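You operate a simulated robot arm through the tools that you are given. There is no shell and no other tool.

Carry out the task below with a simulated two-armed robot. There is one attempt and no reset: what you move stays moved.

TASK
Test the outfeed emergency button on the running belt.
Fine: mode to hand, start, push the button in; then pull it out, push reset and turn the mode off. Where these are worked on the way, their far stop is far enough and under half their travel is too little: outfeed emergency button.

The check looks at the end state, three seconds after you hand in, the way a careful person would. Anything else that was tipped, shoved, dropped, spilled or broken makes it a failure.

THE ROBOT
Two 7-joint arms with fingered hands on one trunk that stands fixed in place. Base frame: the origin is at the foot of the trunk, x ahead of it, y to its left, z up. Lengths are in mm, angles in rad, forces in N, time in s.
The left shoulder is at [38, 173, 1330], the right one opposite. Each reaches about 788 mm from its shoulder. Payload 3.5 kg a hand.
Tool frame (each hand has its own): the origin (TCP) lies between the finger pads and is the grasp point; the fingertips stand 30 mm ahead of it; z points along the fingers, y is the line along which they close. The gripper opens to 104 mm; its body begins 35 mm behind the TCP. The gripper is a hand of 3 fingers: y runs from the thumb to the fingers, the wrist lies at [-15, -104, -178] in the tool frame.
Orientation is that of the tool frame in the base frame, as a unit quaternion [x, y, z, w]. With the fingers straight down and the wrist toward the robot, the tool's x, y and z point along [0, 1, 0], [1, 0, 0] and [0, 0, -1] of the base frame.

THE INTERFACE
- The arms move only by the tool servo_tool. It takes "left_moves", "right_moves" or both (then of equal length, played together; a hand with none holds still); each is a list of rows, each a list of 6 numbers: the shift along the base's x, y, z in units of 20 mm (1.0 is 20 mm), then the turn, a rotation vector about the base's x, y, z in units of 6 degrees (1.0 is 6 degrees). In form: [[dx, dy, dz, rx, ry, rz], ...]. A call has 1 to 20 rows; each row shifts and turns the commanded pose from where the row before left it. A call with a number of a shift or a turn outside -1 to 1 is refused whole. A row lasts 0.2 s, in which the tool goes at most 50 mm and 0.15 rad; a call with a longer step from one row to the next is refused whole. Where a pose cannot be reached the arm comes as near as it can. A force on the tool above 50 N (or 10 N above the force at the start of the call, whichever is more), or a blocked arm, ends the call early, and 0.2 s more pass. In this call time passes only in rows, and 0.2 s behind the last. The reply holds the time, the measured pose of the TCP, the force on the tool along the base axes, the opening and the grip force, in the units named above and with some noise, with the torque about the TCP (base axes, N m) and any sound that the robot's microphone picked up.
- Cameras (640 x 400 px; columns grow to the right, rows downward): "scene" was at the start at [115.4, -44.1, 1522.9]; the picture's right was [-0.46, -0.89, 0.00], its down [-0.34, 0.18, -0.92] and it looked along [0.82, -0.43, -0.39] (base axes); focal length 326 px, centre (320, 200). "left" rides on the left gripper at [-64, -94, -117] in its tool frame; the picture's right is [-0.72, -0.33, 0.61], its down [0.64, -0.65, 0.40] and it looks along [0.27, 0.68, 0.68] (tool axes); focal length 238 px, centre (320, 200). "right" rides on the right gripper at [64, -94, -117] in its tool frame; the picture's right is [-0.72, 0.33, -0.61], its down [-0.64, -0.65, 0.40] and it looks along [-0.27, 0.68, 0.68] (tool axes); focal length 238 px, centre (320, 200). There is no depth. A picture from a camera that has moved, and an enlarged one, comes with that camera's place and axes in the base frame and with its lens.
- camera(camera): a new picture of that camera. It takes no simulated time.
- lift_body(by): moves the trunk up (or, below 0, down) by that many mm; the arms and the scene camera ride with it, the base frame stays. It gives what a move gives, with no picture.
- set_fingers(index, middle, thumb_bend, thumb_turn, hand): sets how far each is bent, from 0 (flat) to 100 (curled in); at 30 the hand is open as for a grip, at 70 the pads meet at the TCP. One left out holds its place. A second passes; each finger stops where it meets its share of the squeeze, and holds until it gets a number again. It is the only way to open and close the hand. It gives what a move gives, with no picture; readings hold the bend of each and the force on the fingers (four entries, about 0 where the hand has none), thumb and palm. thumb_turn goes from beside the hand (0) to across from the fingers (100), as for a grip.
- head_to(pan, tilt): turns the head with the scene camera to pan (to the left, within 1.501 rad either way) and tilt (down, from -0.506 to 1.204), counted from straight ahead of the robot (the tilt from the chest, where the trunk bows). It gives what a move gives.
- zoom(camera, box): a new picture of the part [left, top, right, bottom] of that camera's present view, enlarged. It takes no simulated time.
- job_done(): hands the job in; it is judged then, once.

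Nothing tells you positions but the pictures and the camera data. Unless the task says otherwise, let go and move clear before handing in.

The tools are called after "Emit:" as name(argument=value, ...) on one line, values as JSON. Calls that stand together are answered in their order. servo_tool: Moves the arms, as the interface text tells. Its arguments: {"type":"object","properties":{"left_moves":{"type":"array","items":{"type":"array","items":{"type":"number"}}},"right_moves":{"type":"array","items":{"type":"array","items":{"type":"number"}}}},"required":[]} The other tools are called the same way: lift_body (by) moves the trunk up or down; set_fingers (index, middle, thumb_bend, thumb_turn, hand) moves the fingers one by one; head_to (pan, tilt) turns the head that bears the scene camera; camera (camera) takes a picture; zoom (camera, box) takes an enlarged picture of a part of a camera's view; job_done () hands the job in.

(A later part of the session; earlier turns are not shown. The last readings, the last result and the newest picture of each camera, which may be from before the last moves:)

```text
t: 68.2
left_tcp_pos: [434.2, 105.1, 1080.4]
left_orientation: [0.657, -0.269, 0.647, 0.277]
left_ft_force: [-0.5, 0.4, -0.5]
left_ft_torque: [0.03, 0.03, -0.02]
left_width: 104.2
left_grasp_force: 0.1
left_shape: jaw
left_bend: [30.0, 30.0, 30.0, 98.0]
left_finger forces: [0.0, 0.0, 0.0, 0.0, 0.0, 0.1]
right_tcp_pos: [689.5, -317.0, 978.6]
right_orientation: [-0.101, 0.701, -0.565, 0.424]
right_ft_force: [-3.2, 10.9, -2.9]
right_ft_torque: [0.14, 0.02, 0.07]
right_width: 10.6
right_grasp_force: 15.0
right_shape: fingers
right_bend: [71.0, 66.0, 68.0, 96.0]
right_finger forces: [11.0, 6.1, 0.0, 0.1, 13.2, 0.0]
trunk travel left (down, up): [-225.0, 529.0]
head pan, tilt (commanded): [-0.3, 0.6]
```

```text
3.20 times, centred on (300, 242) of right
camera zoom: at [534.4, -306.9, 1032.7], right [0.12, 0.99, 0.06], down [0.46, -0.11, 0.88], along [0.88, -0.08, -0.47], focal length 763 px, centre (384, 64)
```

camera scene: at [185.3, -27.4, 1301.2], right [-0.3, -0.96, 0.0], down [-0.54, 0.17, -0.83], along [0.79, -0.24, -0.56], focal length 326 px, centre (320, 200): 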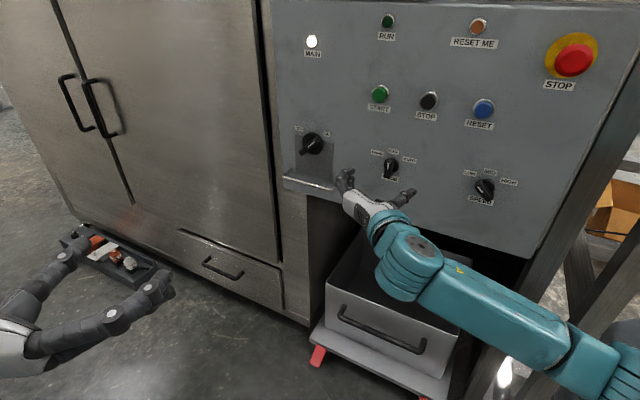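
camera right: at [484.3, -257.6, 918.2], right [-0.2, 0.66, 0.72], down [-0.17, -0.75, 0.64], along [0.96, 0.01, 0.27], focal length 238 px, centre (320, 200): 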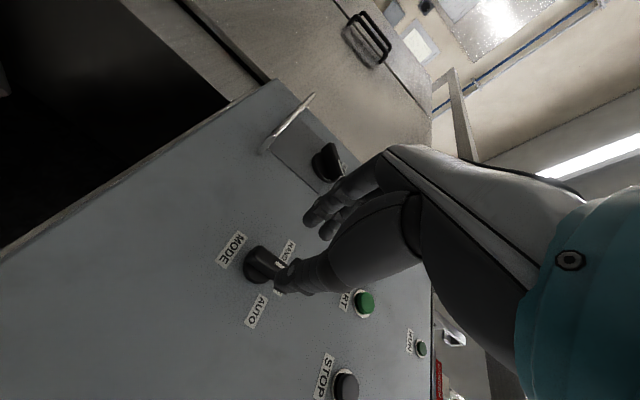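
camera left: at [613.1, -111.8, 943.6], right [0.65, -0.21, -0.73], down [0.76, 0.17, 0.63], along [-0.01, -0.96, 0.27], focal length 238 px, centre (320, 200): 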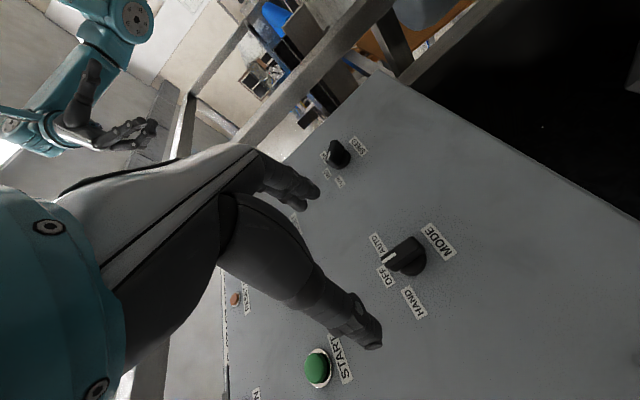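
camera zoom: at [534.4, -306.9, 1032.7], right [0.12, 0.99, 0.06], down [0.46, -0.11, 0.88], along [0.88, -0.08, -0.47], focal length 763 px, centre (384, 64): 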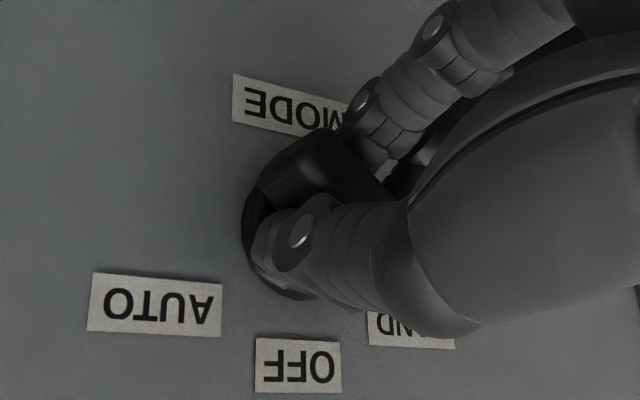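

Index force has risen and the bar has started to slip slightly in the grip, so it looks like the stop. I'll open the fingers and back off to look.

Emit:
set_fingers(hand="right", index=50, middle=50, thumb_bend=50)

Emit:
zoom(camera="right", box=[200, 180, 400, 305])

Emit:
servo_tool(right_moves=[[-0.7, 0.7, 0, 0, 0, 0], [-0.7, 0.7, 0, 0, 0, 0], [-0.7, 0.7, 0, 0, 0, 0], [-0.7, 0.7, 0, 0, 0, 0]])

Emit:
camera(camera="right")

Emit:
camera(camera="scene")

```text
t: 69.2
left_tcp_pos: [432.1, 103.8, 1079.9]
left_orientation: [0.657, -0.271, 0.647, 0.276]
left_ft_force: [-0.4, 0.0, 0.0]
left_ft_torque: [-0.02, 0.01, 0.04]
left_width: 103.7
left_grasp_force: 0.0
left_shape: jaw
left_bend: [30.0, 30.0, 30.0, 98.0]
left_finger forces: [0.0, 0.0, 0.0, 0.1, 0.0, 0.1]
right_tcp_pos: [689.7, -319.1, 980.9]
right_orientation: [-0.099, 0.701, -0.565, 0.424]
right_ft_force: [0.1, -0.2, -0.1]
right_ft_torque: [-0.01, 0.01, 0.0]
right_width: 51.6
right_grasp_force: 0.2
right_shape: fingers
right_bend: [50.0, 50.0, 50.0, 97.0]
right_finger forces: [0.0, 0.1, 0.0, 0.0, 0.1, 0.0]
trunk travel left (down, up): [-225.0, 529.0]
head pan, tilt (commanded): [-0.3, 0.6]
```

```text
3.20 times, centred on (300, 242) of right
camera zoom: at [534.3, -308.2, 1032.7], right [0.12, 0.99, 0.06], down [0.46, -0.11, 0.88], along [0.88, -0.08, -0.47], focal length 763 px, centre (384, 64)
```

zoom: 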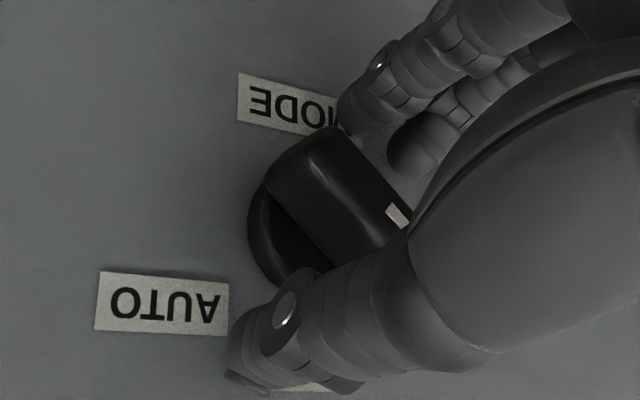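

```text
t: 70.2
left_tcp_pos: [433.0, 103.8, 1078.9]
left_orientation: [0.657, -0.272, 0.647, 0.276]
left_ft_force: [-1.1, 0.4, -0.8]
left_ft_torque: [-0.03, -0.01, 0.0]
left_width: 103.9
left_grasp_force: 0.1
left_shape: jaw
left_bend: [30.0, 30.0, 30.0, 98.0]
left_finger forces: [0.0, 0.1, 0.0, 0.1, 0.1, 0.1]
right_tcp_pos: [634.9, -262.8, 978.7]
right_orientation: [-0.1, 0.701, -0.565, 0.424]
right_ft_force: [0.2, 0.3, 0.2]
right_ft_torque: [0.01, 0.01, -0.01]
right_width: 51.6
right_grasp_force: 0.0
right_shape: fingers
right_bend: [50.0, 50.0, 50.0, 97.0]
right_finger forces: [0.0, 0.0, 0.0, 0.0, 0.1, 0.0]
trunk travel left (down, up): [-225.0, 529.0]
head pan, tilt (commanded): [-0.3, 0.6]
```

```text
taken
camera right: at [478.9, -251.8, 1031.3], right [0.12, 0.99, 0.06], down [0.46, -0.11, 0.88], along [0.88, -0.08, -0.47], focal length 238 px, centre (320, 200)
```

right: 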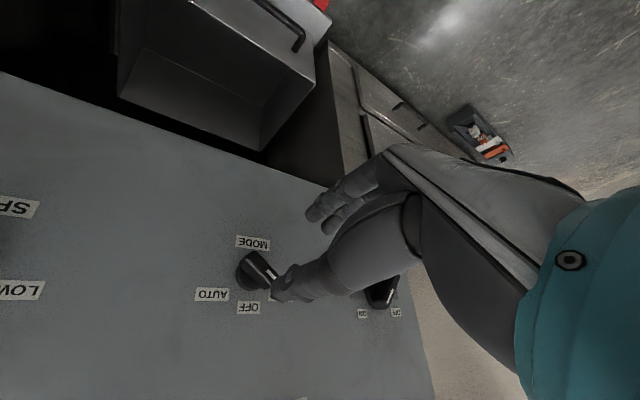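

```text
taken
camera scene: at [185.2, -27.2, 1301.3], right [-0.3, -0.96, 0.0], down [-0.54, 0.17, -0.83], along [0.79, -0.24, -0.56], focal length 326 px, centre (320, 200)
```

scene: 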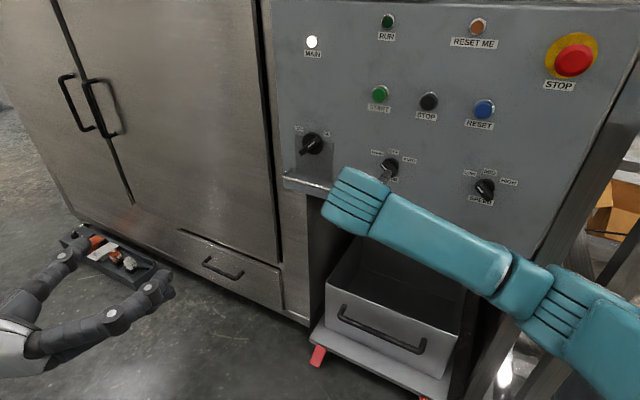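

Emit:
zoom(camera="scene", box=[360, 140, 424, 180])

Emit:
zoom(camera="right", box=[190, 220, 318, 300])

Emit:
zoom(camera="scene", box=[450, 155, 530, 205])

Emit:
zoom(camera="scene", box=[290, 0, 514, 140])

```text
10.00 times, centred on (392, 160) of scene
camera zoom: at [185.2, -27.2, 1301.3], right [-0.3, -0.96, 0.0], down [-0.54, 0.17, -0.83], along [0.79, -0.24, -0.56], focal length 3255 px, centre (-400, 600)
```

zoom: 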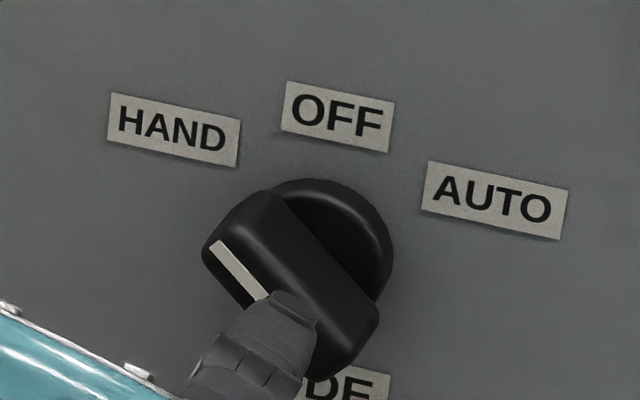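

```text
5.00 times, centred on (254, 260) of right
camera zoom: at [478.9, -251.8, 1031.3], right [0.12, 0.99, 0.06], down [0.46, -0.11, 0.88], along [0.88, -0.08, -0.47], focal length 1192 px, centre (650, -100)
```

zoom: 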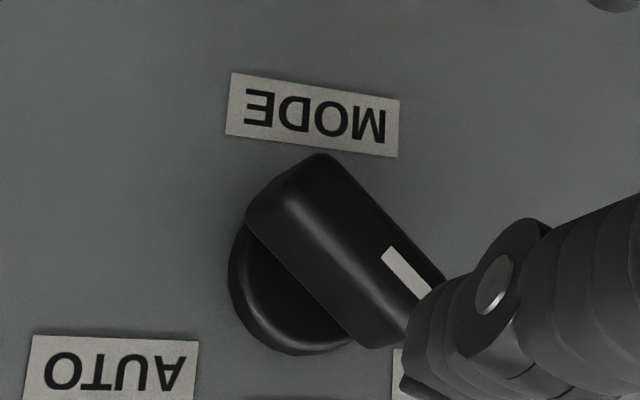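

```text
8.00 times, centred on (490, 180) of scene
camera zoom: at [185.2, -27.2, 1301.3], right [-0.3, -0.96, 0.0], down [-0.54, 0.17, -0.83], along [0.79, -0.24, -0.56], focal length 2604 px, centre (-1040, 360)
```

zoom: 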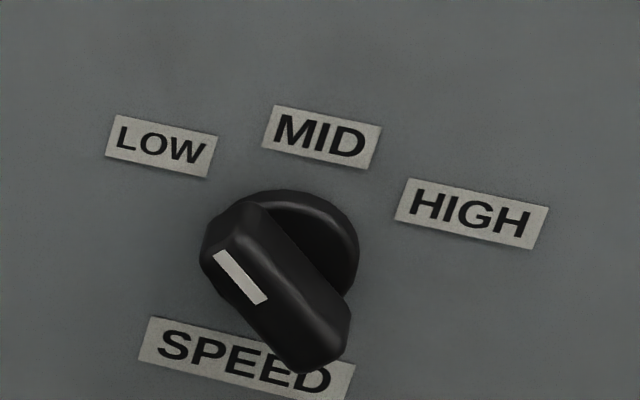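

```text
2.86 times, centred on (402, 70) of scene
camera zoom: at [185.2, -27.2, 1301.3], right [-0.3, -0.96, 0.0], down [-0.54, 0.17, -0.83], along [0.79, -0.24, -0.56], focal length 930 px, centre (86, 571)
```

zoom: 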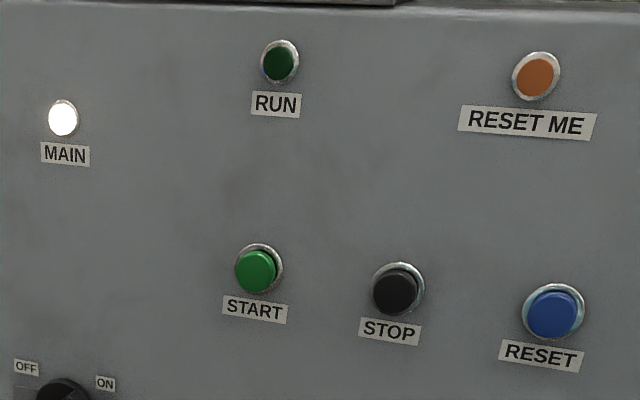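

The mode knob now points to HAND, matching the angle of the LOW setting next to it. Next is START, so I'll roll the hand back level, move in front of START and pinch the fingertips together for pushing.

Emit:
servo_tool(right_moves=[[0.2, 0.03, 0.71, 0.707, -0.707, 0], [0.2, 0.03, 0.71, 0.707, -0.707, 0], [0.2, 0.03, 0.71, 0.707, -0.707, 0], [0.2, 0.03, 0.71, 0.707, -0.707, 0], [0.2, 0.03, 0.71, 0.707, -0.707, 0], [0.2, 0.03, 0.71, 0.707, -0.707, 0], [0.2, 0.03, 0.71, 0.707, -0.707, 0], [0.2, 0.03, 0.71, 0.707, -0.707, 0], [0.2, 0.03, 0.71, 0.707, -0.707, 0], [0.2, 0.03, 0.71, 0.707, -0.707, 0]])

Emit:
set_fingers(hand="right", index=70, middle=70, thumb_bend=70)

Emit:
camera(camera="scene")

Emit:
camera(camera="right")

```text
t: 72.4
left_tcp_pos: [431.6, 102.6, 1080.0]
left_orientation: [0.657, -0.27, 0.648, 0.276]
left_ft_force: [0.5, 0.3, 0.3]
left_ft_torque: [-0.02, -0.03, 0.04]
left_width: 104.0
left_grasp_force: 0.0
left_shape: jaw
left_bend: [30.0, 30.0, 30.0, 98.0]
left_finger forces: [0.0, 0.1, 0.0, 0.1, 0.0, 0.0]
right_tcp_pos: [675.0, -257.8, 1120.8]
right_orientation: [0.264, 0.657, -0.275, 0.65]
right_ft_force: [0.5, 0.6, -0.1]
right_ft_torque: [0.01, -0.01, 0.0]
right_width: 51.3
right_grasp_force: 0.0
right_shape: fingers
right_bend: [50.0, 50.0, 50.0, 97.0]
right_finger forces: [0.0, 0.0, 0.1, 0.0, 0.0, 0.0]
trunk travel left (down, up): [-225.0, 529.0]
head pan, tilt (commanded): [-0.3, 0.6]
```

```text
t: 73.4
left_tcp_pos: [431.9, 102.4, 1080.3]
left_orientation: [0.658, -0.27, 0.647, 0.274]
left_ft_force: [-0.4, 0.1, -0.4]
left_ft_torque: [0.0, -0.01, 0.01]
left_width: 103.8
left_grasp_force: 0.1
left_shape: jaw
left_bend: [30.0, 30.0, 30.0, 98.0]
left_finger forces: [0.1, 0.1, 0.0, 0.0, 0.0, 0.0]
right_tcp_pos: [675.3, -257.7, 1120.5]
right_orientation: [0.264, 0.657, -0.277, 0.65]
right_ft_force: [-0.7, 0.3, 0.4]
right_ft_torque: [0.03, -0.01, -0.04]
right_width: 1.4
right_grasp_force: 0.1
right_shape: fingers
right_bend: [70.0, 70.0, 70.0, 97.0]
right_finger forces: [0.0, 0.1, 0.1, 0.1, 0.0, 0.0]
trunk travel left (down, up): [-225.0, 529.0]
head pan, tilt (commanded): [-0.3, 0.6]
```

```text
taken
camera scene: at [185.2, -27.4, 1301.3], right [-0.3, -0.96, 0.0], down [-0.54, 0.17, -0.83], along [0.79, -0.24, -0.56], focal length 326 px, centre (320, 200)
```

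scene: 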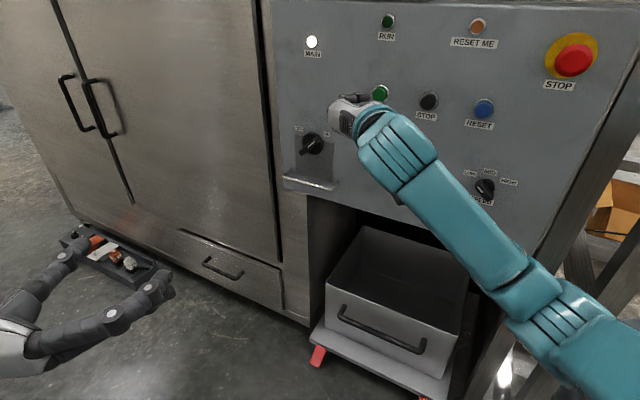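

```text
taken
camera right: at [522.7, -243.1, 1059.2], right [-0.19, 0.67, 0.71], down [-0.16, -0.74, 0.65], along [0.97, 0.01, 0.25], focal length 238 px, centre (320, 200)
```

right: 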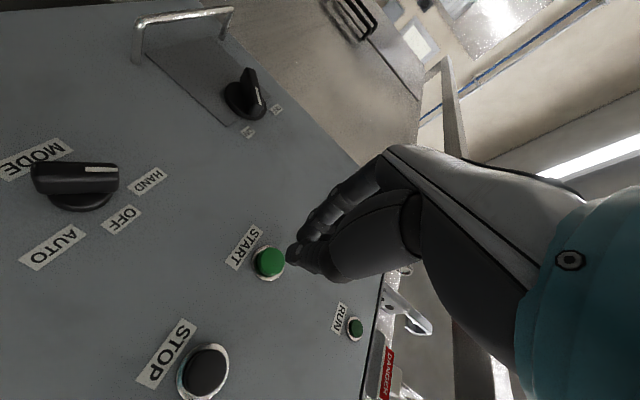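

The pinched fingertips line up with START to within a few mm. I'll advance and press it in small steps.

Emit:
servo_tool(right_moves=[[0.72, -0.69, -0.08, 0, 0, 0], [0.72, -0.69, -0.08, 0, 0, 0], [0.2, -0.2, 0, 0, 0, 0]])

Emit:
zoom(camera="right", box=[200, 180, 400, 305])

Emit:
zoom(camera="scene", box=[300, 0, 460, 100])

```text
t: 74.2
left_tcp_pos: [432.1, 103.7, 1080.0]
left_orientation: [0.658, -0.27, 0.647, 0.275]
left_ft_force: [0.1, -0.6, -1.3]
left_ft_torque: [0.0, -0.03, 0.0]
left_width: 103.9
left_grasp_force: 0.1
left_shape: jaw
left_bend: [30.0, 30.0, 30.0, 98.0]
left_finger forces: [0.0, 0.0, 0.0, 0.0, 0.0, 0.1]
right_tcp_pos: [705.5, -288.4, 1115.3]
right_orientation: [0.263, 0.657, -0.276, 0.651]
right_ft_force: [0.7, 0.3, -0.5]
right_ft_torque: [-0.01, 0.05, 0.04]
right_width: 1.3
right_grasp_force: 0.1
right_shape: fingers
right_bend: [70.0, 70.0, 70.0, 97.0]
right_finger forces: [0.1, 0.0, 0.1, 0.1, 0.0, 0.1]
trunk travel left (down, up): [-225.0, 529.0]
head pan, tilt (commanded): [-0.3, 0.6]
```

```text
3.20 times, centred on (300, 242) of right
camera zoom: at [555.2, -275.1, 1053.8], right [-0.19, 0.67, 0.71], down [-0.16, -0.74, 0.65], along [0.97, 0.01, 0.25], focal length 763 px, centre (384, 64)
```

zoom: 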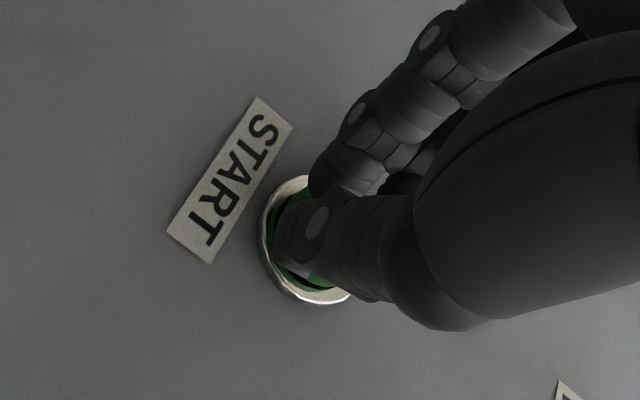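

```text
4.00 times, centred on (380, 50) of scene
camera zoom: at [185.2, -27.4, 1301.3], right [-0.3, -0.96, 0.0], down [-0.54, 0.17, -0.83], along [0.79, -0.24, -0.56], focal length 1302 px, centre (80, 800)
```

zoom: 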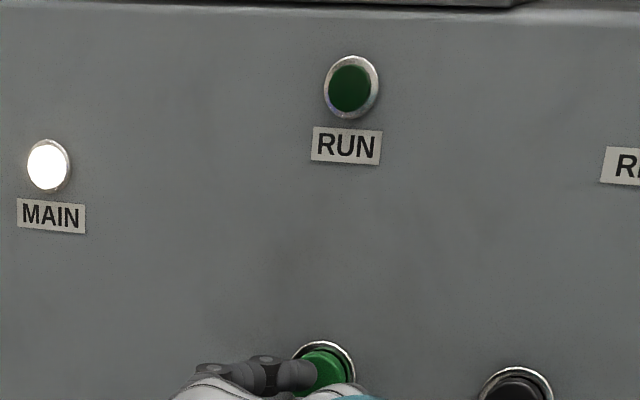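

The tips are at the START cap with no contact yet. After a small lateral correction I'll press in.

Emit:
servo_tool(right_moves=[[-0.05, -0.07, 0.13, 0, 0, 0], [0.15, -0.15, 0, 0, 0, 0], [0.15, -0.15, 0, 0, 0, 0], [0.15, -0.15, 0, 0, 0, 0]])

Emit:
zoom(camera="scene", box=[300, 0, 460, 100])

Emit:
zoom(camera="right", box=[200, 180, 400, 305])

```text
t: 75.2
left_tcp_pos: [431.7, 104.2, 1079.2]
left_orientation: [0.657, -0.27, 0.648, 0.275]
left_ft_force: [0.0, -0.6, 0.5]
left_ft_torque: [0.01, 0.0, 0.0]
left_width: 104.0
left_grasp_force: 0.0
left_shape: jaw
left_bend: [30.0, 30.0, 30.0, 98.0]
left_finger forces: [0.0, 0.1, 0.1, 0.0, 0.0, 0.1]
right_tcp_pos: [714.1, -295.7, 1120.8]
right_orientation: [0.262, 0.657, -0.276, 0.65]
right_ft_force: [-6.6, 9.3, -3.1]
right_ft_torque: [0.1, 0.1, 0.12]
right_width: 0.0
right_grasp_force: 5.9
right_shape: fingers
right_bend: [70.0, 70.0, 70.0, 97.0]
right_finger forces: [9.7, 1.5, 0.0, 0.0, 0.1, 0.0]
trunk travel left (down, up): [-225.0, 529.0]
head pan, tilt (commanded): [-0.3, 0.6]
heard: click
```

```text
4.00 times, centred on (380, 50) of scene
camera zoom: at [184.6, -26.2, 1301.3], right [-0.3, -0.96, 0.0], down [-0.54, 0.17, -0.83], along [0.79, -0.24, -0.56], focal length 1302 px, centre (80, 800)
```

zoom: 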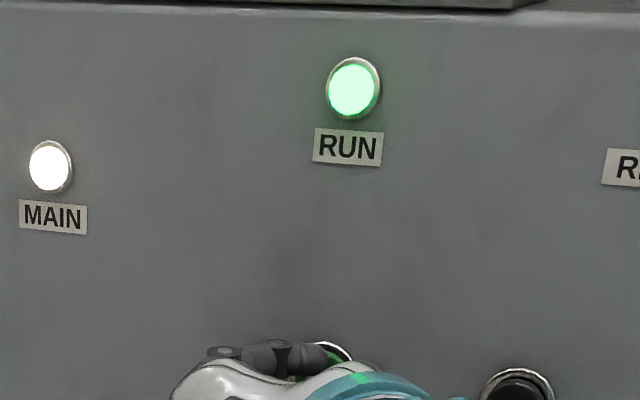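

```text
3.20 times, centred on (300, 242) of right
camera zoom: at [562.6, -282.3, 1059.4], right [-0.2, 0.67, 0.71], down [-0.16, -0.74, 0.65], along [0.97, 0.01, 0.25], focal length 763 px, centre (384, 64)
```

zoom: 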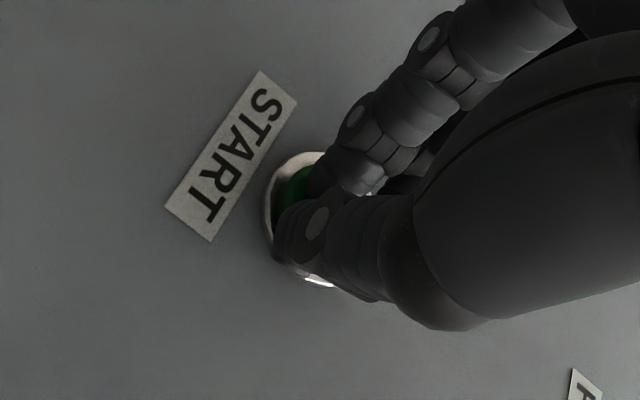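

I heard a click and the RUN lamp is lit, so the belt is running. I'll back off and move across to the emergency button.

Emit:
servo_tool(right_moves=[[-0.62, 0.62, 0, 0, 0, 0], [-0.62, 0.62, 0, 0, 0, 0], [-0.62, 0.62, 0, 0, 0, 0], [-0.62, 0.62, 0, 0, 0, 0]])

Emit:
servo_tool(right_moves=[[-0.72, -0.72, 0.35, 0, 0, 0], [-0.72, -0.72, 0.35, 0, 0, 0], [-0.72, -0.72, 0.35, 0, 0, 0], [-0.72, -0.72, 0.35, 0, 0, 0], [-0.72, -0.72, 0.35, 0, 0, 0], [-0.72, -0.72, 0.35, 0, 0, 0]])

Emit:
camera(camera="scene")

Emit:
camera(camera="right")

```text
t: 76.2
left_tcp_pos: [433.4, 102.5, 1079.6]
left_orientation: [0.658, -0.27, 0.647, 0.275]
left_ft_force: [-0.6, -0.6, 0.5]
left_ft_torque: [0.0, -0.02, 0.02]
left_width: 104.0
left_grasp_force: 0.1
left_shape: jaw
left_bend: [30.0, 30.0, 30.0, 98.0]
left_finger forces: [0.0, 0.1, 0.0, 0.1, 0.0, 0.1]
right_tcp_pos: [664.2, -250.3, 1121.0]
right_orientation: [0.263, 0.656, -0.277, 0.651]
right_ft_force: [0.1, -0.7, 0.7]
right_ft_torque: [0.01, 0.0, 0.04]
right_width: 1.2
right_grasp_force: 0.1
right_shape: fingers
right_bend: [70.0, 70.0, 70.0, 97.0]
right_finger forces: [0.0, 0.0, 0.0, 0.0, 0.1, 0.0]
trunk travel left (down, up): [-225.0, 529.0]
head pan, tilt (commanded): [-0.3, 0.6]
```

```text
t: 77.6
left_tcp_pos: [432.5, 103.1, 1079.2]
left_orientation: [0.658, -0.27, 0.647, 0.275]
left_ft_force: [0.1, 0.7, -0.8]
left_ft_torque: [0.01, 0.02, -0.02]
left_width: 103.6
left_grasp_force: 0.0
left_shape: jaw
left_bend: [30.0, 30.0, 30.0, 98.0]
left_finger forces: [0.0, 0.0, 0.1, 0.0, 0.1, 0.0]
right_tcp_pos: [576.3, -335.8, 1164.4]
right_orientation: [0.263, 0.657, -0.276, 0.65]
right_ft_force: [-0.7, 0.5, 0.0]
right_ft_torque: [0.0, -0.01, 0.01]
right_width: 0.8
right_grasp_force: 0.1
right_shape: fingers
right_bend: [70.0, 70.0, 70.0, 97.0]
right_finger forces: [0.0, 0.1, 0.0, 0.0, 0.0, 0.1]
trunk travel left (down, up): [-225.0, 529.0]
head pan, tilt (commanded): [-0.3, 0.6]
```

```text
taken
camera scene: at [185.0, -27.5, 1301.3], right [-0.3, -0.96, 0.0], down [-0.54, 0.17, -0.83], along [0.79, -0.24, -0.56], focal length 326 px, centre (320, 200)
```

scene: 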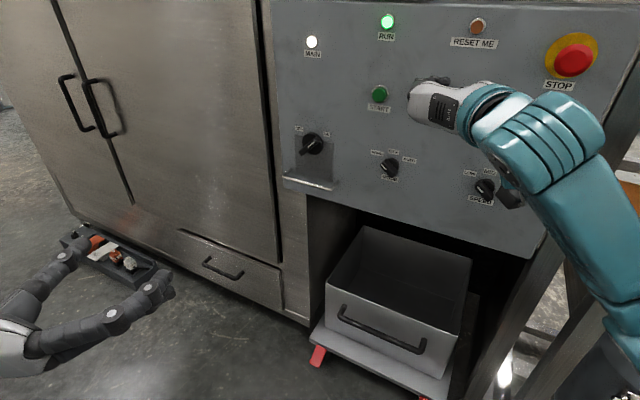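

```text
taken
camera right: at [426.1, -321.3, 1102.9], right [-0.19, 0.67, 0.71], down [-0.16, -0.74, 0.65], along [0.97, 0.01, 0.25], focal length 238 px, centre (320, 200)
```

right: 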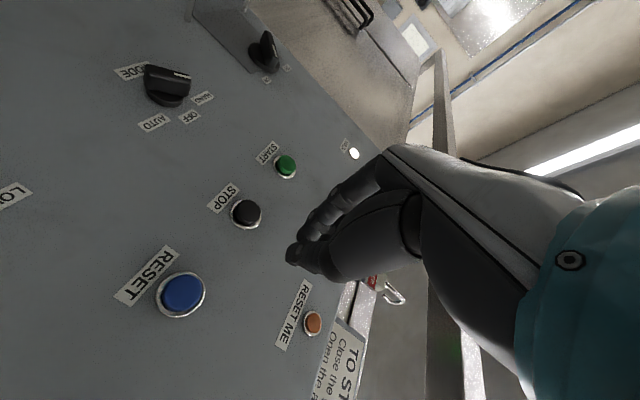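

RUN stays lit. I'll continue to the right toward the emergency button and watch the reach.

Emit:
servo_tool(right_moves=[[-0.72, -0.72, 0.35, 0, 0, 0], [-0.72, -0.72, 0.35, 0, 0, 0], [-0.72, -0.72, 0.35, 0, 0, 0], [-0.72, -0.72, 0.35, 0, 0, 0]])

Emit:
camera(camera="scene")

Emit:
camera(camera="right")

```text
t: 78.6
left_tcp_pos: [433.6, 102.5, 1079.7]
left_orientation: [0.657, -0.27, 0.648, 0.275]
left_ft_force: [-0.3, 0.0, -0.3]
left_ft_torque: [-0.01, -0.03, 0.0]
left_width: 103.8
left_grasp_force: 0.0
left_shape: jaw
left_bend: [30.0, 30.0, 30.0, 98.0]
left_finger forces: [0.0, 0.0, 0.0, 0.0, 0.0, 0.0]
right_tcp_pos: [521.3, -393.1, 1191.3]
right_orientation: [0.263, 0.657, -0.276, 0.651]
right_ft_force: [-0.4, 0.6, -0.1]
right_ft_torque: [0.01, -0.02, 0.01]
right_width: 1.3
right_grasp_force: 0.0
right_shape: fingers
right_bend: [70.0, 70.0, 70.0, 97.0]
right_finger forces: [0.0, 0.0, 0.0, 0.0, 0.0, 0.1]
trunk travel left (down, up): [-225.0, 529.0]
head pan, tilt (commanded): [-0.3, 0.6]
```

```text
taken
camera scene: at [184.9, -27.5, 1301.3], right [-0.3, -0.96, 0.0], down [-0.54, 0.17, -0.83], along [0.79, -0.24, -0.56], focal length 326 px, centre (320, 200)
```

scene: 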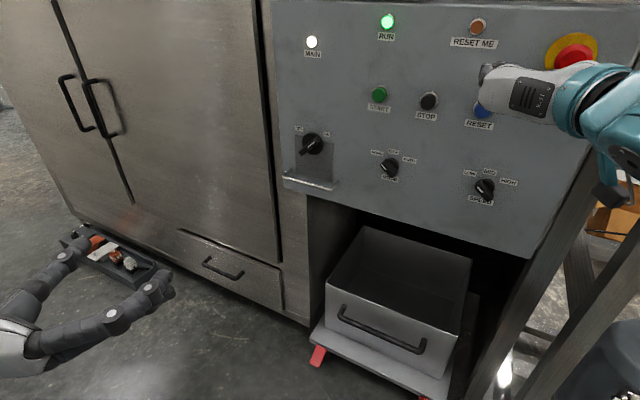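

```text
taken
camera right: at [369.8, -379.3, 1130.3], right [-0.19, 0.67, 0.71], down [-0.16, -0.74, 0.65], along [0.97, 0.01, 0.25], focal length 238 px, centre (320, 200)
```

right: 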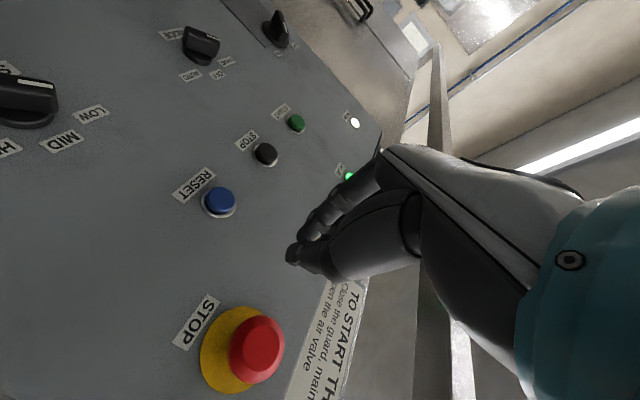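

The emergency cap is at about s=-28, z=1212, with its face near n=-717. I'll align in front of it.

Emit:
servo_tool(right_moves=[[-0.573, -0.89, 0.328, 0, 0, 0], [-0.573, -0.89, 0.328, 0, 0, 0], [-0.573, -0.89, 0.328, 0, 0, 0]])

Emit:
camera(camera="right")

Emit:
head_to(pan=-0.7, tilt=0.45)

Emit:
camera(camera="scene")

```text
t: 79.4
left_tcp_pos: [433.5, 101.9, 1079.6]
left_orientation: [0.658, -0.27, 0.647, 0.275]
left_ft_force: [-0.5, 0.1, 1.2]
left_ft_torque: [-0.02, 0.0, 0.0]
left_width: 103.9
left_grasp_force: 0.1
left_shape: jaw
left_bend: [30.0, 30.0, 30.0, 98.0]
left_finger forces: [0.1, 0.0, 0.1, 0.1, 0.0, 0.0]
right_tcp_pos: [487.3, -449.7, 1211.8]
right_orientation: [0.262, 0.656, -0.276, 0.651]
right_ft_force: [0.3, -0.5, -0.6]
right_ft_torque: [-0.01, 0.01, 0.01]
right_width: 1.0
right_grasp_force: 0.0
right_shape: fingers
right_bend: [70.0, 70.0, 70.0, 97.0]
right_finger forces: [0.1, 0.0, 0.0, 0.0, 0.1, 0.0]
trunk travel left (down, up): [-225.0, 529.0]
head pan, tilt (commanded): [-0.3, 0.6]
```

```text
taken
camera right: at [335.9, -434.7, 1150.5], right [-0.19, 0.67, 0.71], down [-0.16, -0.74, 0.65], along [0.97, 0.01, 0.25], focal length 238 px, centre (320, 200)
```

right: 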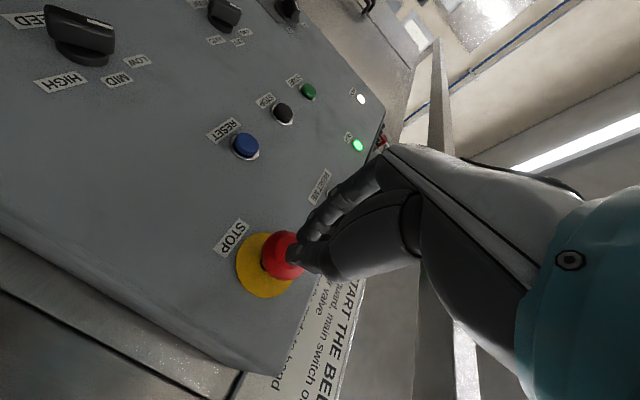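

```text
t: 80.3
left_tcp_pos: [433.0, 103.3, 1079.8]
left_orientation: [0.657, -0.271, 0.647, 0.276]
left_ft_force: [0.9, 0.5, -0.2]
left_ft_torque: [0.0, 0.03, -0.03]
left_width: 103.9
left_grasp_force: 0.1
left_shape: jaw
left_bend: [30.0, 30.0, 30.0, 98.0]
left_finger forces: [0.0, 0.1, 0.1, 0.1, 0.0, 0.0]
right_tcp_pos: [488.2, -448.6, 1212.1]
right_orientation: [0.263, 0.657, -0.277, 0.65]
right_ft_force: [0.5, 1.0, -0.1]
right_ft_torque: [0.01, 0.0, 0.0]
right_width: 1.2
right_grasp_force: 0.0
right_shape: fingers
right_bend: [70.0, 70.0, 70.0, 97.0]
right_finger forces: [0.1, 0.0, 0.0, 0.1, 0.0, 0.1]
trunk travel left (down, up): [-225.0, 529.0]
head pan, tilt (commanded): [-0.7, 0.45]
```

```text
taken
camera scene: at [171.2, -60.3, 1314.8], right [-0.64, -0.77, 0.0], down [-0.33, 0.28, -0.9], along [0.69, -0.58, -0.44], focal length 326 px, centre (320, 200)
```

scene: 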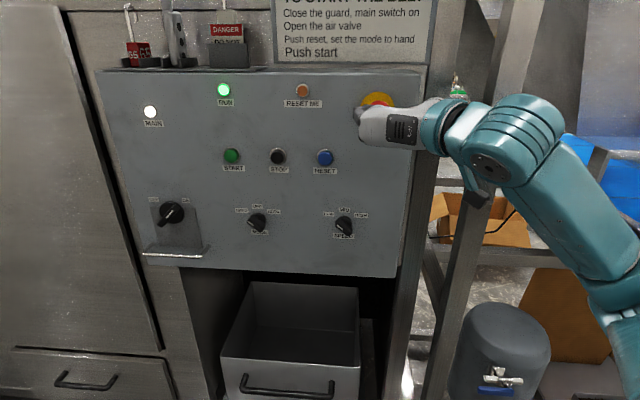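

The fingertips are centred on the red cap. I'll advance and press it in steadily.

Emit:
servo_tool(right_moves=[[0.6, -0.6, 0, 0, 0, 0], [0.14, -0.14, 0, 0, 0, 0], [0.14, -0.14, 0, 0, 0, 0], [0.14, -0.14, 0, 0, 0, 0], [0.14, -0.14, 0, 0, 0, 0]])

Emit:
zoom(camera="right", box=[200, 180, 400, 305])

Emit:
camera(camera="scene")

```text
t: 81.5
left_tcp_pos: [429.0, 106.0, 1081.4]
left_orientation: [0.656, -0.27, 0.649, 0.276]
left_ft_force: [-0.2, 0.1, 0.4]
left_ft_torque: [0.0, 0.04, -0.03]
left_width: 103.9
left_grasp_force: 0.0
left_shape: jaw
left_bend: [30.0, 30.0, 30.0, 98.0]
left_finger forces: [0.0, 0.1, 0.0, 0.0, 0.0, 0.0]
right_tcp_pos: [506.0, -467.7, 1214.1]
right_orientation: [0.261, 0.657, -0.275, 0.652]
right_ft_force: [-26.8, 18.3, -5.4]
right_ft_torque: [0.24, 0.19, -0.49]
right_width: 1.2
right_grasp_force: 15.5
right_shape: fingers
right_bend: [70.0, 70.0, 70.0, 96.0]
right_finger forces: [2.9, 0.1, 0.1, 0.0, 28.7, 0.1]
trunk travel left (down, up): [-225.0, 529.0]
head pan, tilt (commanded): [-0.7, 0.45]
```

```text
3.20 times, centred on (300, 242) of right
camera zoom: at [354.9, -453.0, 1151.8], right [-0.2, 0.67, 0.71], down [-0.16, -0.74, 0.65], along [0.97, 0.01, 0.26], focal length 763 px, centre (384, 64)
```

zoom: 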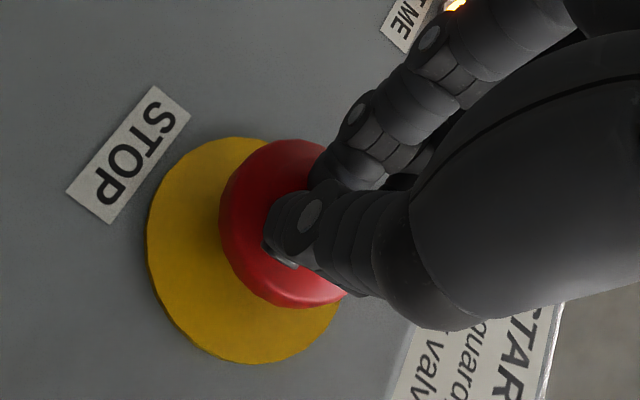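

```text
taken
camera scene: at [167.3, -57.9, 1315.5], right [-0.64, -0.76, 0.0], down [-0.33, 0.28, -0.9], along [0.69, -0.58, -0.43], focal length 326 px, centre (320, 200)
```

scene: 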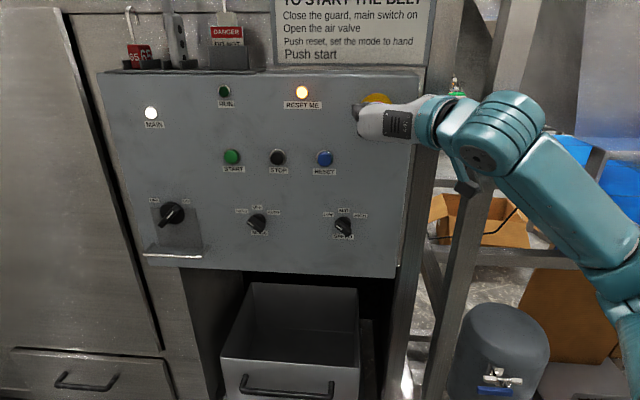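

RUN went dark and RESET ME lit up, so the trip worked. I'll press further to make sure the cap reaches its far stop and latches.

Emit:
servo_tool(right_moves=[[0.14, -0.14, 0, 0, 0, 0], [0.14, -0.14, 0, 0, 0, 0]])

Emit:
zoom(camera="right", box=[200, 180, 400, 305])

```text
t: 82.0
left_tcp_pos: [428.5, 107.0, 1081.9]
left_orientation: [0.655, -0.269, 0.65, 0.276]
left_ft_force: [0.1, 0.0, 0.4]
left_ft_torque: [0.05, -0.03, 0.04]
left_width: 103.8
left_grasp_force: 0.1
left_shape: jaw
left_bend: [30.0, 30.0, 30.0, 98.0]
left_finger forces: [0.0, 0.0, 0.0, 0.0, 0.1, 0.0]
right_tcp_pos: [506.8, -464.8, 1215.2]
right_orientation: [0.258, 0.656, -0.272, 0.655]
right_ft_force: [-23.6, 19.5, -0.7]
right_ft_torque: [0.24, 0.2, -0.14]
right_width: 0.2
right_grasp_force: 15.3
right_shape: fingers
right_bend: [70.0, 70.0, 71.0, 96.0]
right_finger forces: [10.0, 0.1, 0.0, 0.1, 20.7, 0.0]
trunk travel left (down, up): [-225.0, 529.0]
head pan, tilt (commanded): [-0.7, 0.45]
stopped in row 2 (right hand): the force on the tool passed its limit at 52 N (the readings are from after the stop); the commanded pose is now the measured one
```

```text
3.20 times, centred on (300, 242) of right
camera zoom: at [356.3, -453.3, 1153.0], right [-0.21, 0.67, 0.71], down [-0.16, -0.74, 0.66], along [0.97, 0.03, 0.26], focal length 763 px, centre (384, 64)
```

zoom: 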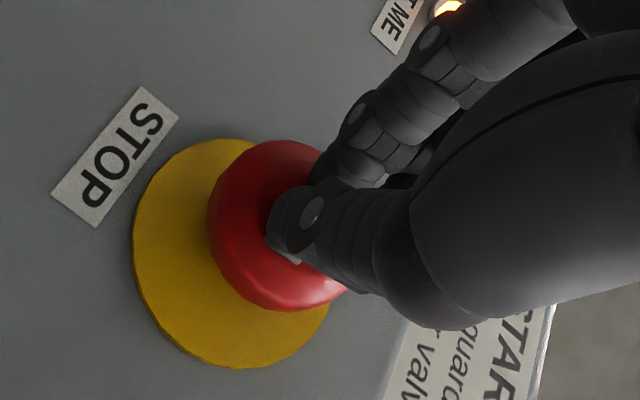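

Force peaked at 52 N, so it's likely at its stop. I'll back off and check how deep the cap sits.

Emit:
servo_tool(right_moves=[[-0.5, 0.5, 0, 0, 0, 0], [-0.7, 0.7, 0, 0, 0, 0], [-0.7, 0.7, 0, 0, 0, 0], [-0.7, 0.7, 0, 0, 0, 0]])

Emit:
camera(camera="right")

Emit:
camera(camera="scene")

```text
t: 83.0
left_tcp_pos: [432.1, 102.6, 1079.5]
left_orientation: [0.656, -0.271, 0.648, 0.276]
left_ft_force: [-0.2, -0.4, -0.4]
left_ft_torque: [-0.01, -0.02, -0.01]
left_width: 104.1
left_grasp_force: 0.0
left_shape: jaw
left_bend: [30.0, 30.0, 30.0, 98.0]
left_finger forces: [0.1, 0.0, 0.0, 0.1, 0.0, 0.1]
right_tcp_pos: [461.2, -419.9, 1210.3]
right_orientation: [0.26, 0.658, -0.275, 0.651]
right_ft_force: [-0.3, -0.2, -0.5]
right_ft_torque: [-0.01, -0.02, 0.01]
right_width: 0.5
right_grasp_force: 0.1
right_shape: fingers
right_bend: [70.0, 70.0, 70.0, 98.0]
right_finger forces: [0.0, 0.0, 0.1, 0.0, 0.0, 0.0]
trunk travel left (down, up): [-225.0, 529.0]
head pan, tilt (commanded): [-0.7, 0.45]
```

```text
taken
camera right: at [308.2, -406.6, 1148.7], right [-0.2, 0.67, 0.71], down [-0.16, -0.74, 0.65], along [0.97, 0.02, 0.25], focal length 238 px, centre (320, 200)
```

right: 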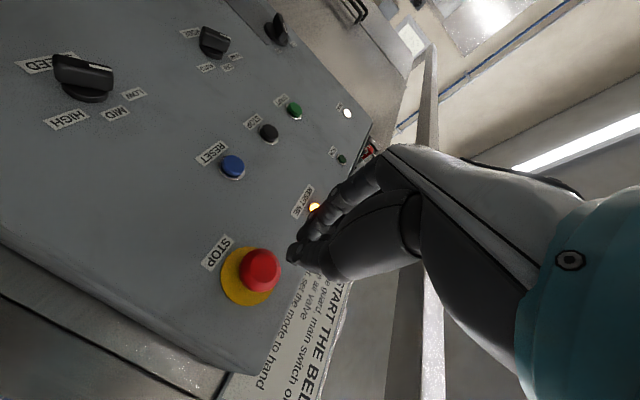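

```text
taken
camera scene: at [171.1, -60.4, 1314.8], right [-0.64, -0.76, 0.0], down [-0.33, 0.28, -0.9], along [0.69, -0.58, -0.44], focal length 326 px, centre (320, 200)
```

scene: 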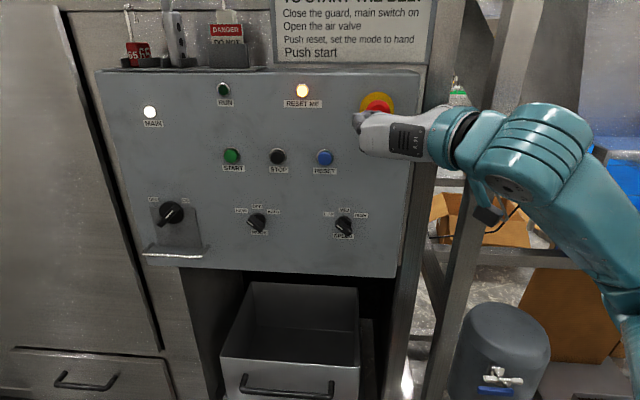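

Emit:
zoom(camera="right", box=[190, 220, 318, 300])

Emit:
zoom(camera="scene", box=[270, 70, 430, 170])

```text
5.00 times, centred on (254, 260) of right
camera zoom: at [308.2, -406.6, 1148.7], right [-0.2, 0.67, 0.71], down [-0.16, -0.74, 0.65], along [0.97, 0.02, 0.25], focal length 1192 px, centre (650, -100)
```

zoom: 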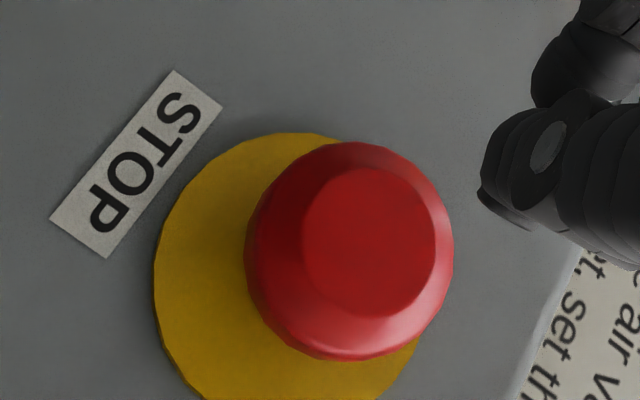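

```text
4.00 times, centred on (350, 120) of scene
camera zoom: at [171.1, -60.4, 1314.8], right [-0.64, -0.76, 0.0], down [-0.33, 0.28, -0.9], along [0.69, -0.58, -0.44], focal length 1302 px, centre (200, 520)
```

zoom: 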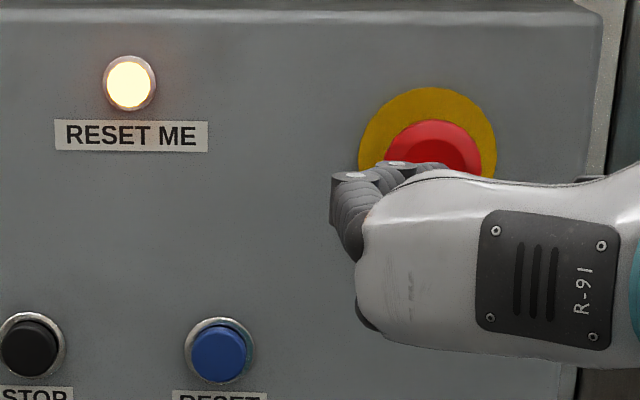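

RESET ME is lit and RUN is out. To judge the cap's depth, I'll return the hand to the exact spot where I photographed the cap before pressing and compare.

Emit:
servo_tool(right_moves=[[0.5, 0.9, -0.3, 0, 0, 0], [0.95, 0.45, -0.3, 0, 0, 0], [0.95, 0, -0.3, 0, 0, 0], [0.6, 0, -0.05, 0, 0, 0]])

Emit:
camera(camera="right")

```text
t: 84.0
left_tcp_pos: [433.0, 102.8, 1080.9]
left_orientation: [0.656, -0.271, 0.648, 0.276]
left_ft_force: [0.7, -0.1, -0.6]
left_ft_torque: [-0.04, 0.0, 0.02]
left_width: 103.9
left_grasp_force: 0.0
left_shape: jaw
left_bend: [30.0, 30.0, 30.0, 98.0]
left_finger forces: [0.0, 0.0, 0.0, 0.0, 0.0, 0.0]
right_tcp_pos: [525.2, -394.1, 1192.1]
right_orientation: [0.26, 0.658, -0.274, 0.652]
right_ft_force: [-0.4, -0.4, 0.1]
right_ft_torque: [-0.03, 0.03, -0.02]
right_width: 0.6
right_grasp_force: 0.1
right_shape: fingers
right_bend: [70.0, 70.0, 70.0, 98.0]
right_finger forces: [0.0, 0.0, 0.1, 0.0, 0.0, 0.0]
right hand out of reach, approached as far as the arm can: row 1
trunk travel left (down, up): [-225.0, 529.0]
head pan, tilt (commanded): [-0.7, 0.45]
```

```text
taken
camera right: at [374.4, -380.4, 1132.5], right [-0.2, 0.67, 0.71], down [-0.16, -0.74, 0.65], along [0.97, 0.02, 0.25], focal length 238 px, centre (320, 200)
```

right: 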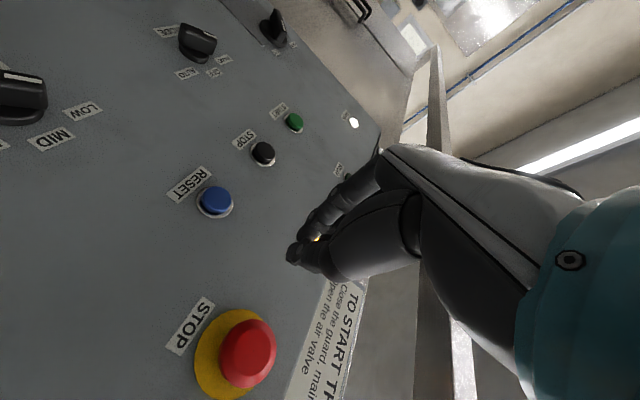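

The cap appears about 6–7 mm deeper than before. To be sure it's fully home, I'll press once more and watch force against position.

Emit:
servo_tool(right_moves=[[-0.757, -0.757, 0.317, 0, 0, 0], [-0.757, -0.757, 0.317, 0, 0, 0], [-0.757, -0.757, 0.317, 0, 0, 0], [0.53, -0.53, 0, 0, 0, 0], [0.53, -0.53, 0, 0, 0, 0]])

Emit:
servo_tool(right_moves=[[0.1, -0.1, 0, 0, 0, 0]])

Emit:
servo_tool(right_moves=[[0.1, -0.1, 0, 0, 0, 0]])

Emit:
servo_tool(right_moves=[[0.1, -0.1, 0, 0, 0, 0]])

Emit:
servo_tool(right_moves=[[0.1, -0.1, 0, 0, 0, 0]])

```text
t: 85.2
left_tcp_pos: [432.6, 103.1, 1080.5]
left_orientation: [0.657, -0.271, 0.647, 0.275]
left_ft_force: [0.7, 0.6, -0.5]
left_ft_torque: [0.01, 0.01, 0.0]
left_width: 103.9
left_grasp_force: 0.0
left_shape: jaw
left_bend: [30.0, 30.0, 30.0, 98.0]
left_finger forces: [0.0, 0.0, 0.0, 0.0, 0.1, 0.1]
right_tcp_pos: [499.8, -462.5, 1213.8]
right_orientation: [0.261, 0.657, -0.274, 0.652]
right_ft_force: [0.3, -0.1, 0.0]
right_ft_torque: [0.01, -0.03, 0.0]
right_width: 0.4
right_grasp_force: 0.0
right_shape: fingers
right_bend: [70.0, 70.0, 70.0, 97.0]
right_finger forces: [0.1, 0.1, 0.0, 0.1, 0.1, 0.0]
trunk travel left (down, up): [-225.0, 529.0]
head pan, tilt (commanded): [-0.7, 0.45]
```

```text
t: 85.6
left_tcp_pos: [434.0, 102.7, 1079.2]
left_orientation: [0.657, -0.271, 0.647, 0.276]
left_ft_force: [0.3, 0.1, -0.2]
left_ft_torque: [0.02, -0.02, 0.01]
left_width: 103.7
left_grasp_force: 0.0
left_shape: jaw
left_bend: [30.0, 30.0, 30.0, 98.0]
left_finger forces: [0.0, 0.0, 0.0, 0.0, 0.0, 0.0]
right_tcp_pos: [503.5, -463.6, 1213.3]
right_orientation: [0.26, 0.658, -0.274, 0.652]
right_ft_force: [-0.1, 0.1, 0.0]
right_ft_torque: [0.03, 0.01, 0.01]
right_width: 0.8
right_grasp_force: 0.1
right_shape: fingers
right_bend: [70.0, 70.0, 70.0, 97.0]
right_finger forces: [0.0, 0.0, 0.0, 0.0, 0.2, 0.0]
trunk travel left (down, up): [-225.0, 529.0]
head pan, tilt (commanded): [-0.7, 0.45]
```

```text
t: 86.0
left_tcp_pos: [432.6, 103.6, 1080.1]
left_orientation: [0.658, -0.27, 0.647, 0.275]
left_ft_force: [0.7, 0.0, 0.7]
left_ft_torque: [-0.02, -0.04, -0.02]
left_width: 103.8
left_grasp_force: 0.0
left_shape: jaw
left_bend: [30.0, 30.0, 30.0, 98.0]
left_finger forces: [0.0, 0.0, 0.0, 0.0, 0.0, 0.0]
right_tcp_pos: [505.0, -465.5, 1212.7]
right_orientation: [0.26, 0.658, -0.274, 0.652]
right_ft_force: [-0.2, 0.6, 0.3]
right_ft_torque: [-0.01, 0.0, -0.02]
right_width: 0.6
right_grasp_force: 0.0
right_shape: fingers
right_bend: [70.0, 70.0, 70.0, 97.0]
right_finger forces: [0.1, 0.0, 0.0, 0.0, 0.0, 0.1]
trunk travel left (down, up): [-225.0, 529.0]
head pan, tilt (commanded): [-0.7, 0.45]
```

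```text
t: 86.4
left_tcp_pos: [431.9, 103.5, 1080.8]
left_orientation: [0.657, -0.27, 0.647, 0.276]
left_ft_force: [-0.1, 0.4, 0.4]
left_ft_torque: [0.0, 0.0, 0.03]
left_width: 104.0
left_grasp_force: 0.0
left_shape: jaw
left_bend: [30.0, 30.0, 30.0, 98.0]
left_finger forces: [0.0, 0.1, 0.1, 0.1, 0.1, 0.1]
right_tcp_pos: [506.0, -465.2, 1212.7]
right_orientation: [0.26, 0.658, -0.274, 0.652]
right_ft_force: [-8.2, 5.3, -0.9]
right_ft_torque: [0.02, 0.02, -0.16]
right_width: 0.8
right_grasp_force: 4.5
right_shape: fingers
right_bend: [70.0, 70.0, 70.0, 97.0]
right_finger forces: [0.0, 0.1, 0.1, 0.1, 9.2, 0.0]
trunk travel left (down, up): [-225.0, 529.0]
head pan, tilt (commanded): [-0.7, 0.45]
```

```text
t: 86.8
left_tcp_pos: [429.7, 104.4, 1080.0]
left_orientation: [0.657, -0.27, 0.648, 0.276]
left_ft_force: [0.2, -0.2, -0.2]
left_ft_torque: [-0.01, 0.01, 0.01]
left_width: 103.4
left_grasp_force: 0.0
left_shape: jaw
left_bend: [30.0, 30.0, 30.0, 98.0]
left_finger forces: [0.1, 0.0, 0.0, 0.0, 0.0, 0.1]
right_tcp_pos: [505.6, -466.3, 1214.9]
right_orientation: [0.26, 0.657, -0.273, 0.653]
right_ft_force: [-20.2, 12.8, -2.6]
right_ft_torque: [0.18, 0.21, -0.44]
right_width: 0.8
right_grasp_force: 12.0
right_shape: fingers
right_bend: [70.0, 70.0, 70.0, 96.0]
right_finger forces: [0.3, 0.0, 0.0, 0.1, 23.6, 0.0]
trunk travel left (down, up): [-225.0, 529.0]
head pan, tilt (commanded): [-0.7, 0.45]
```

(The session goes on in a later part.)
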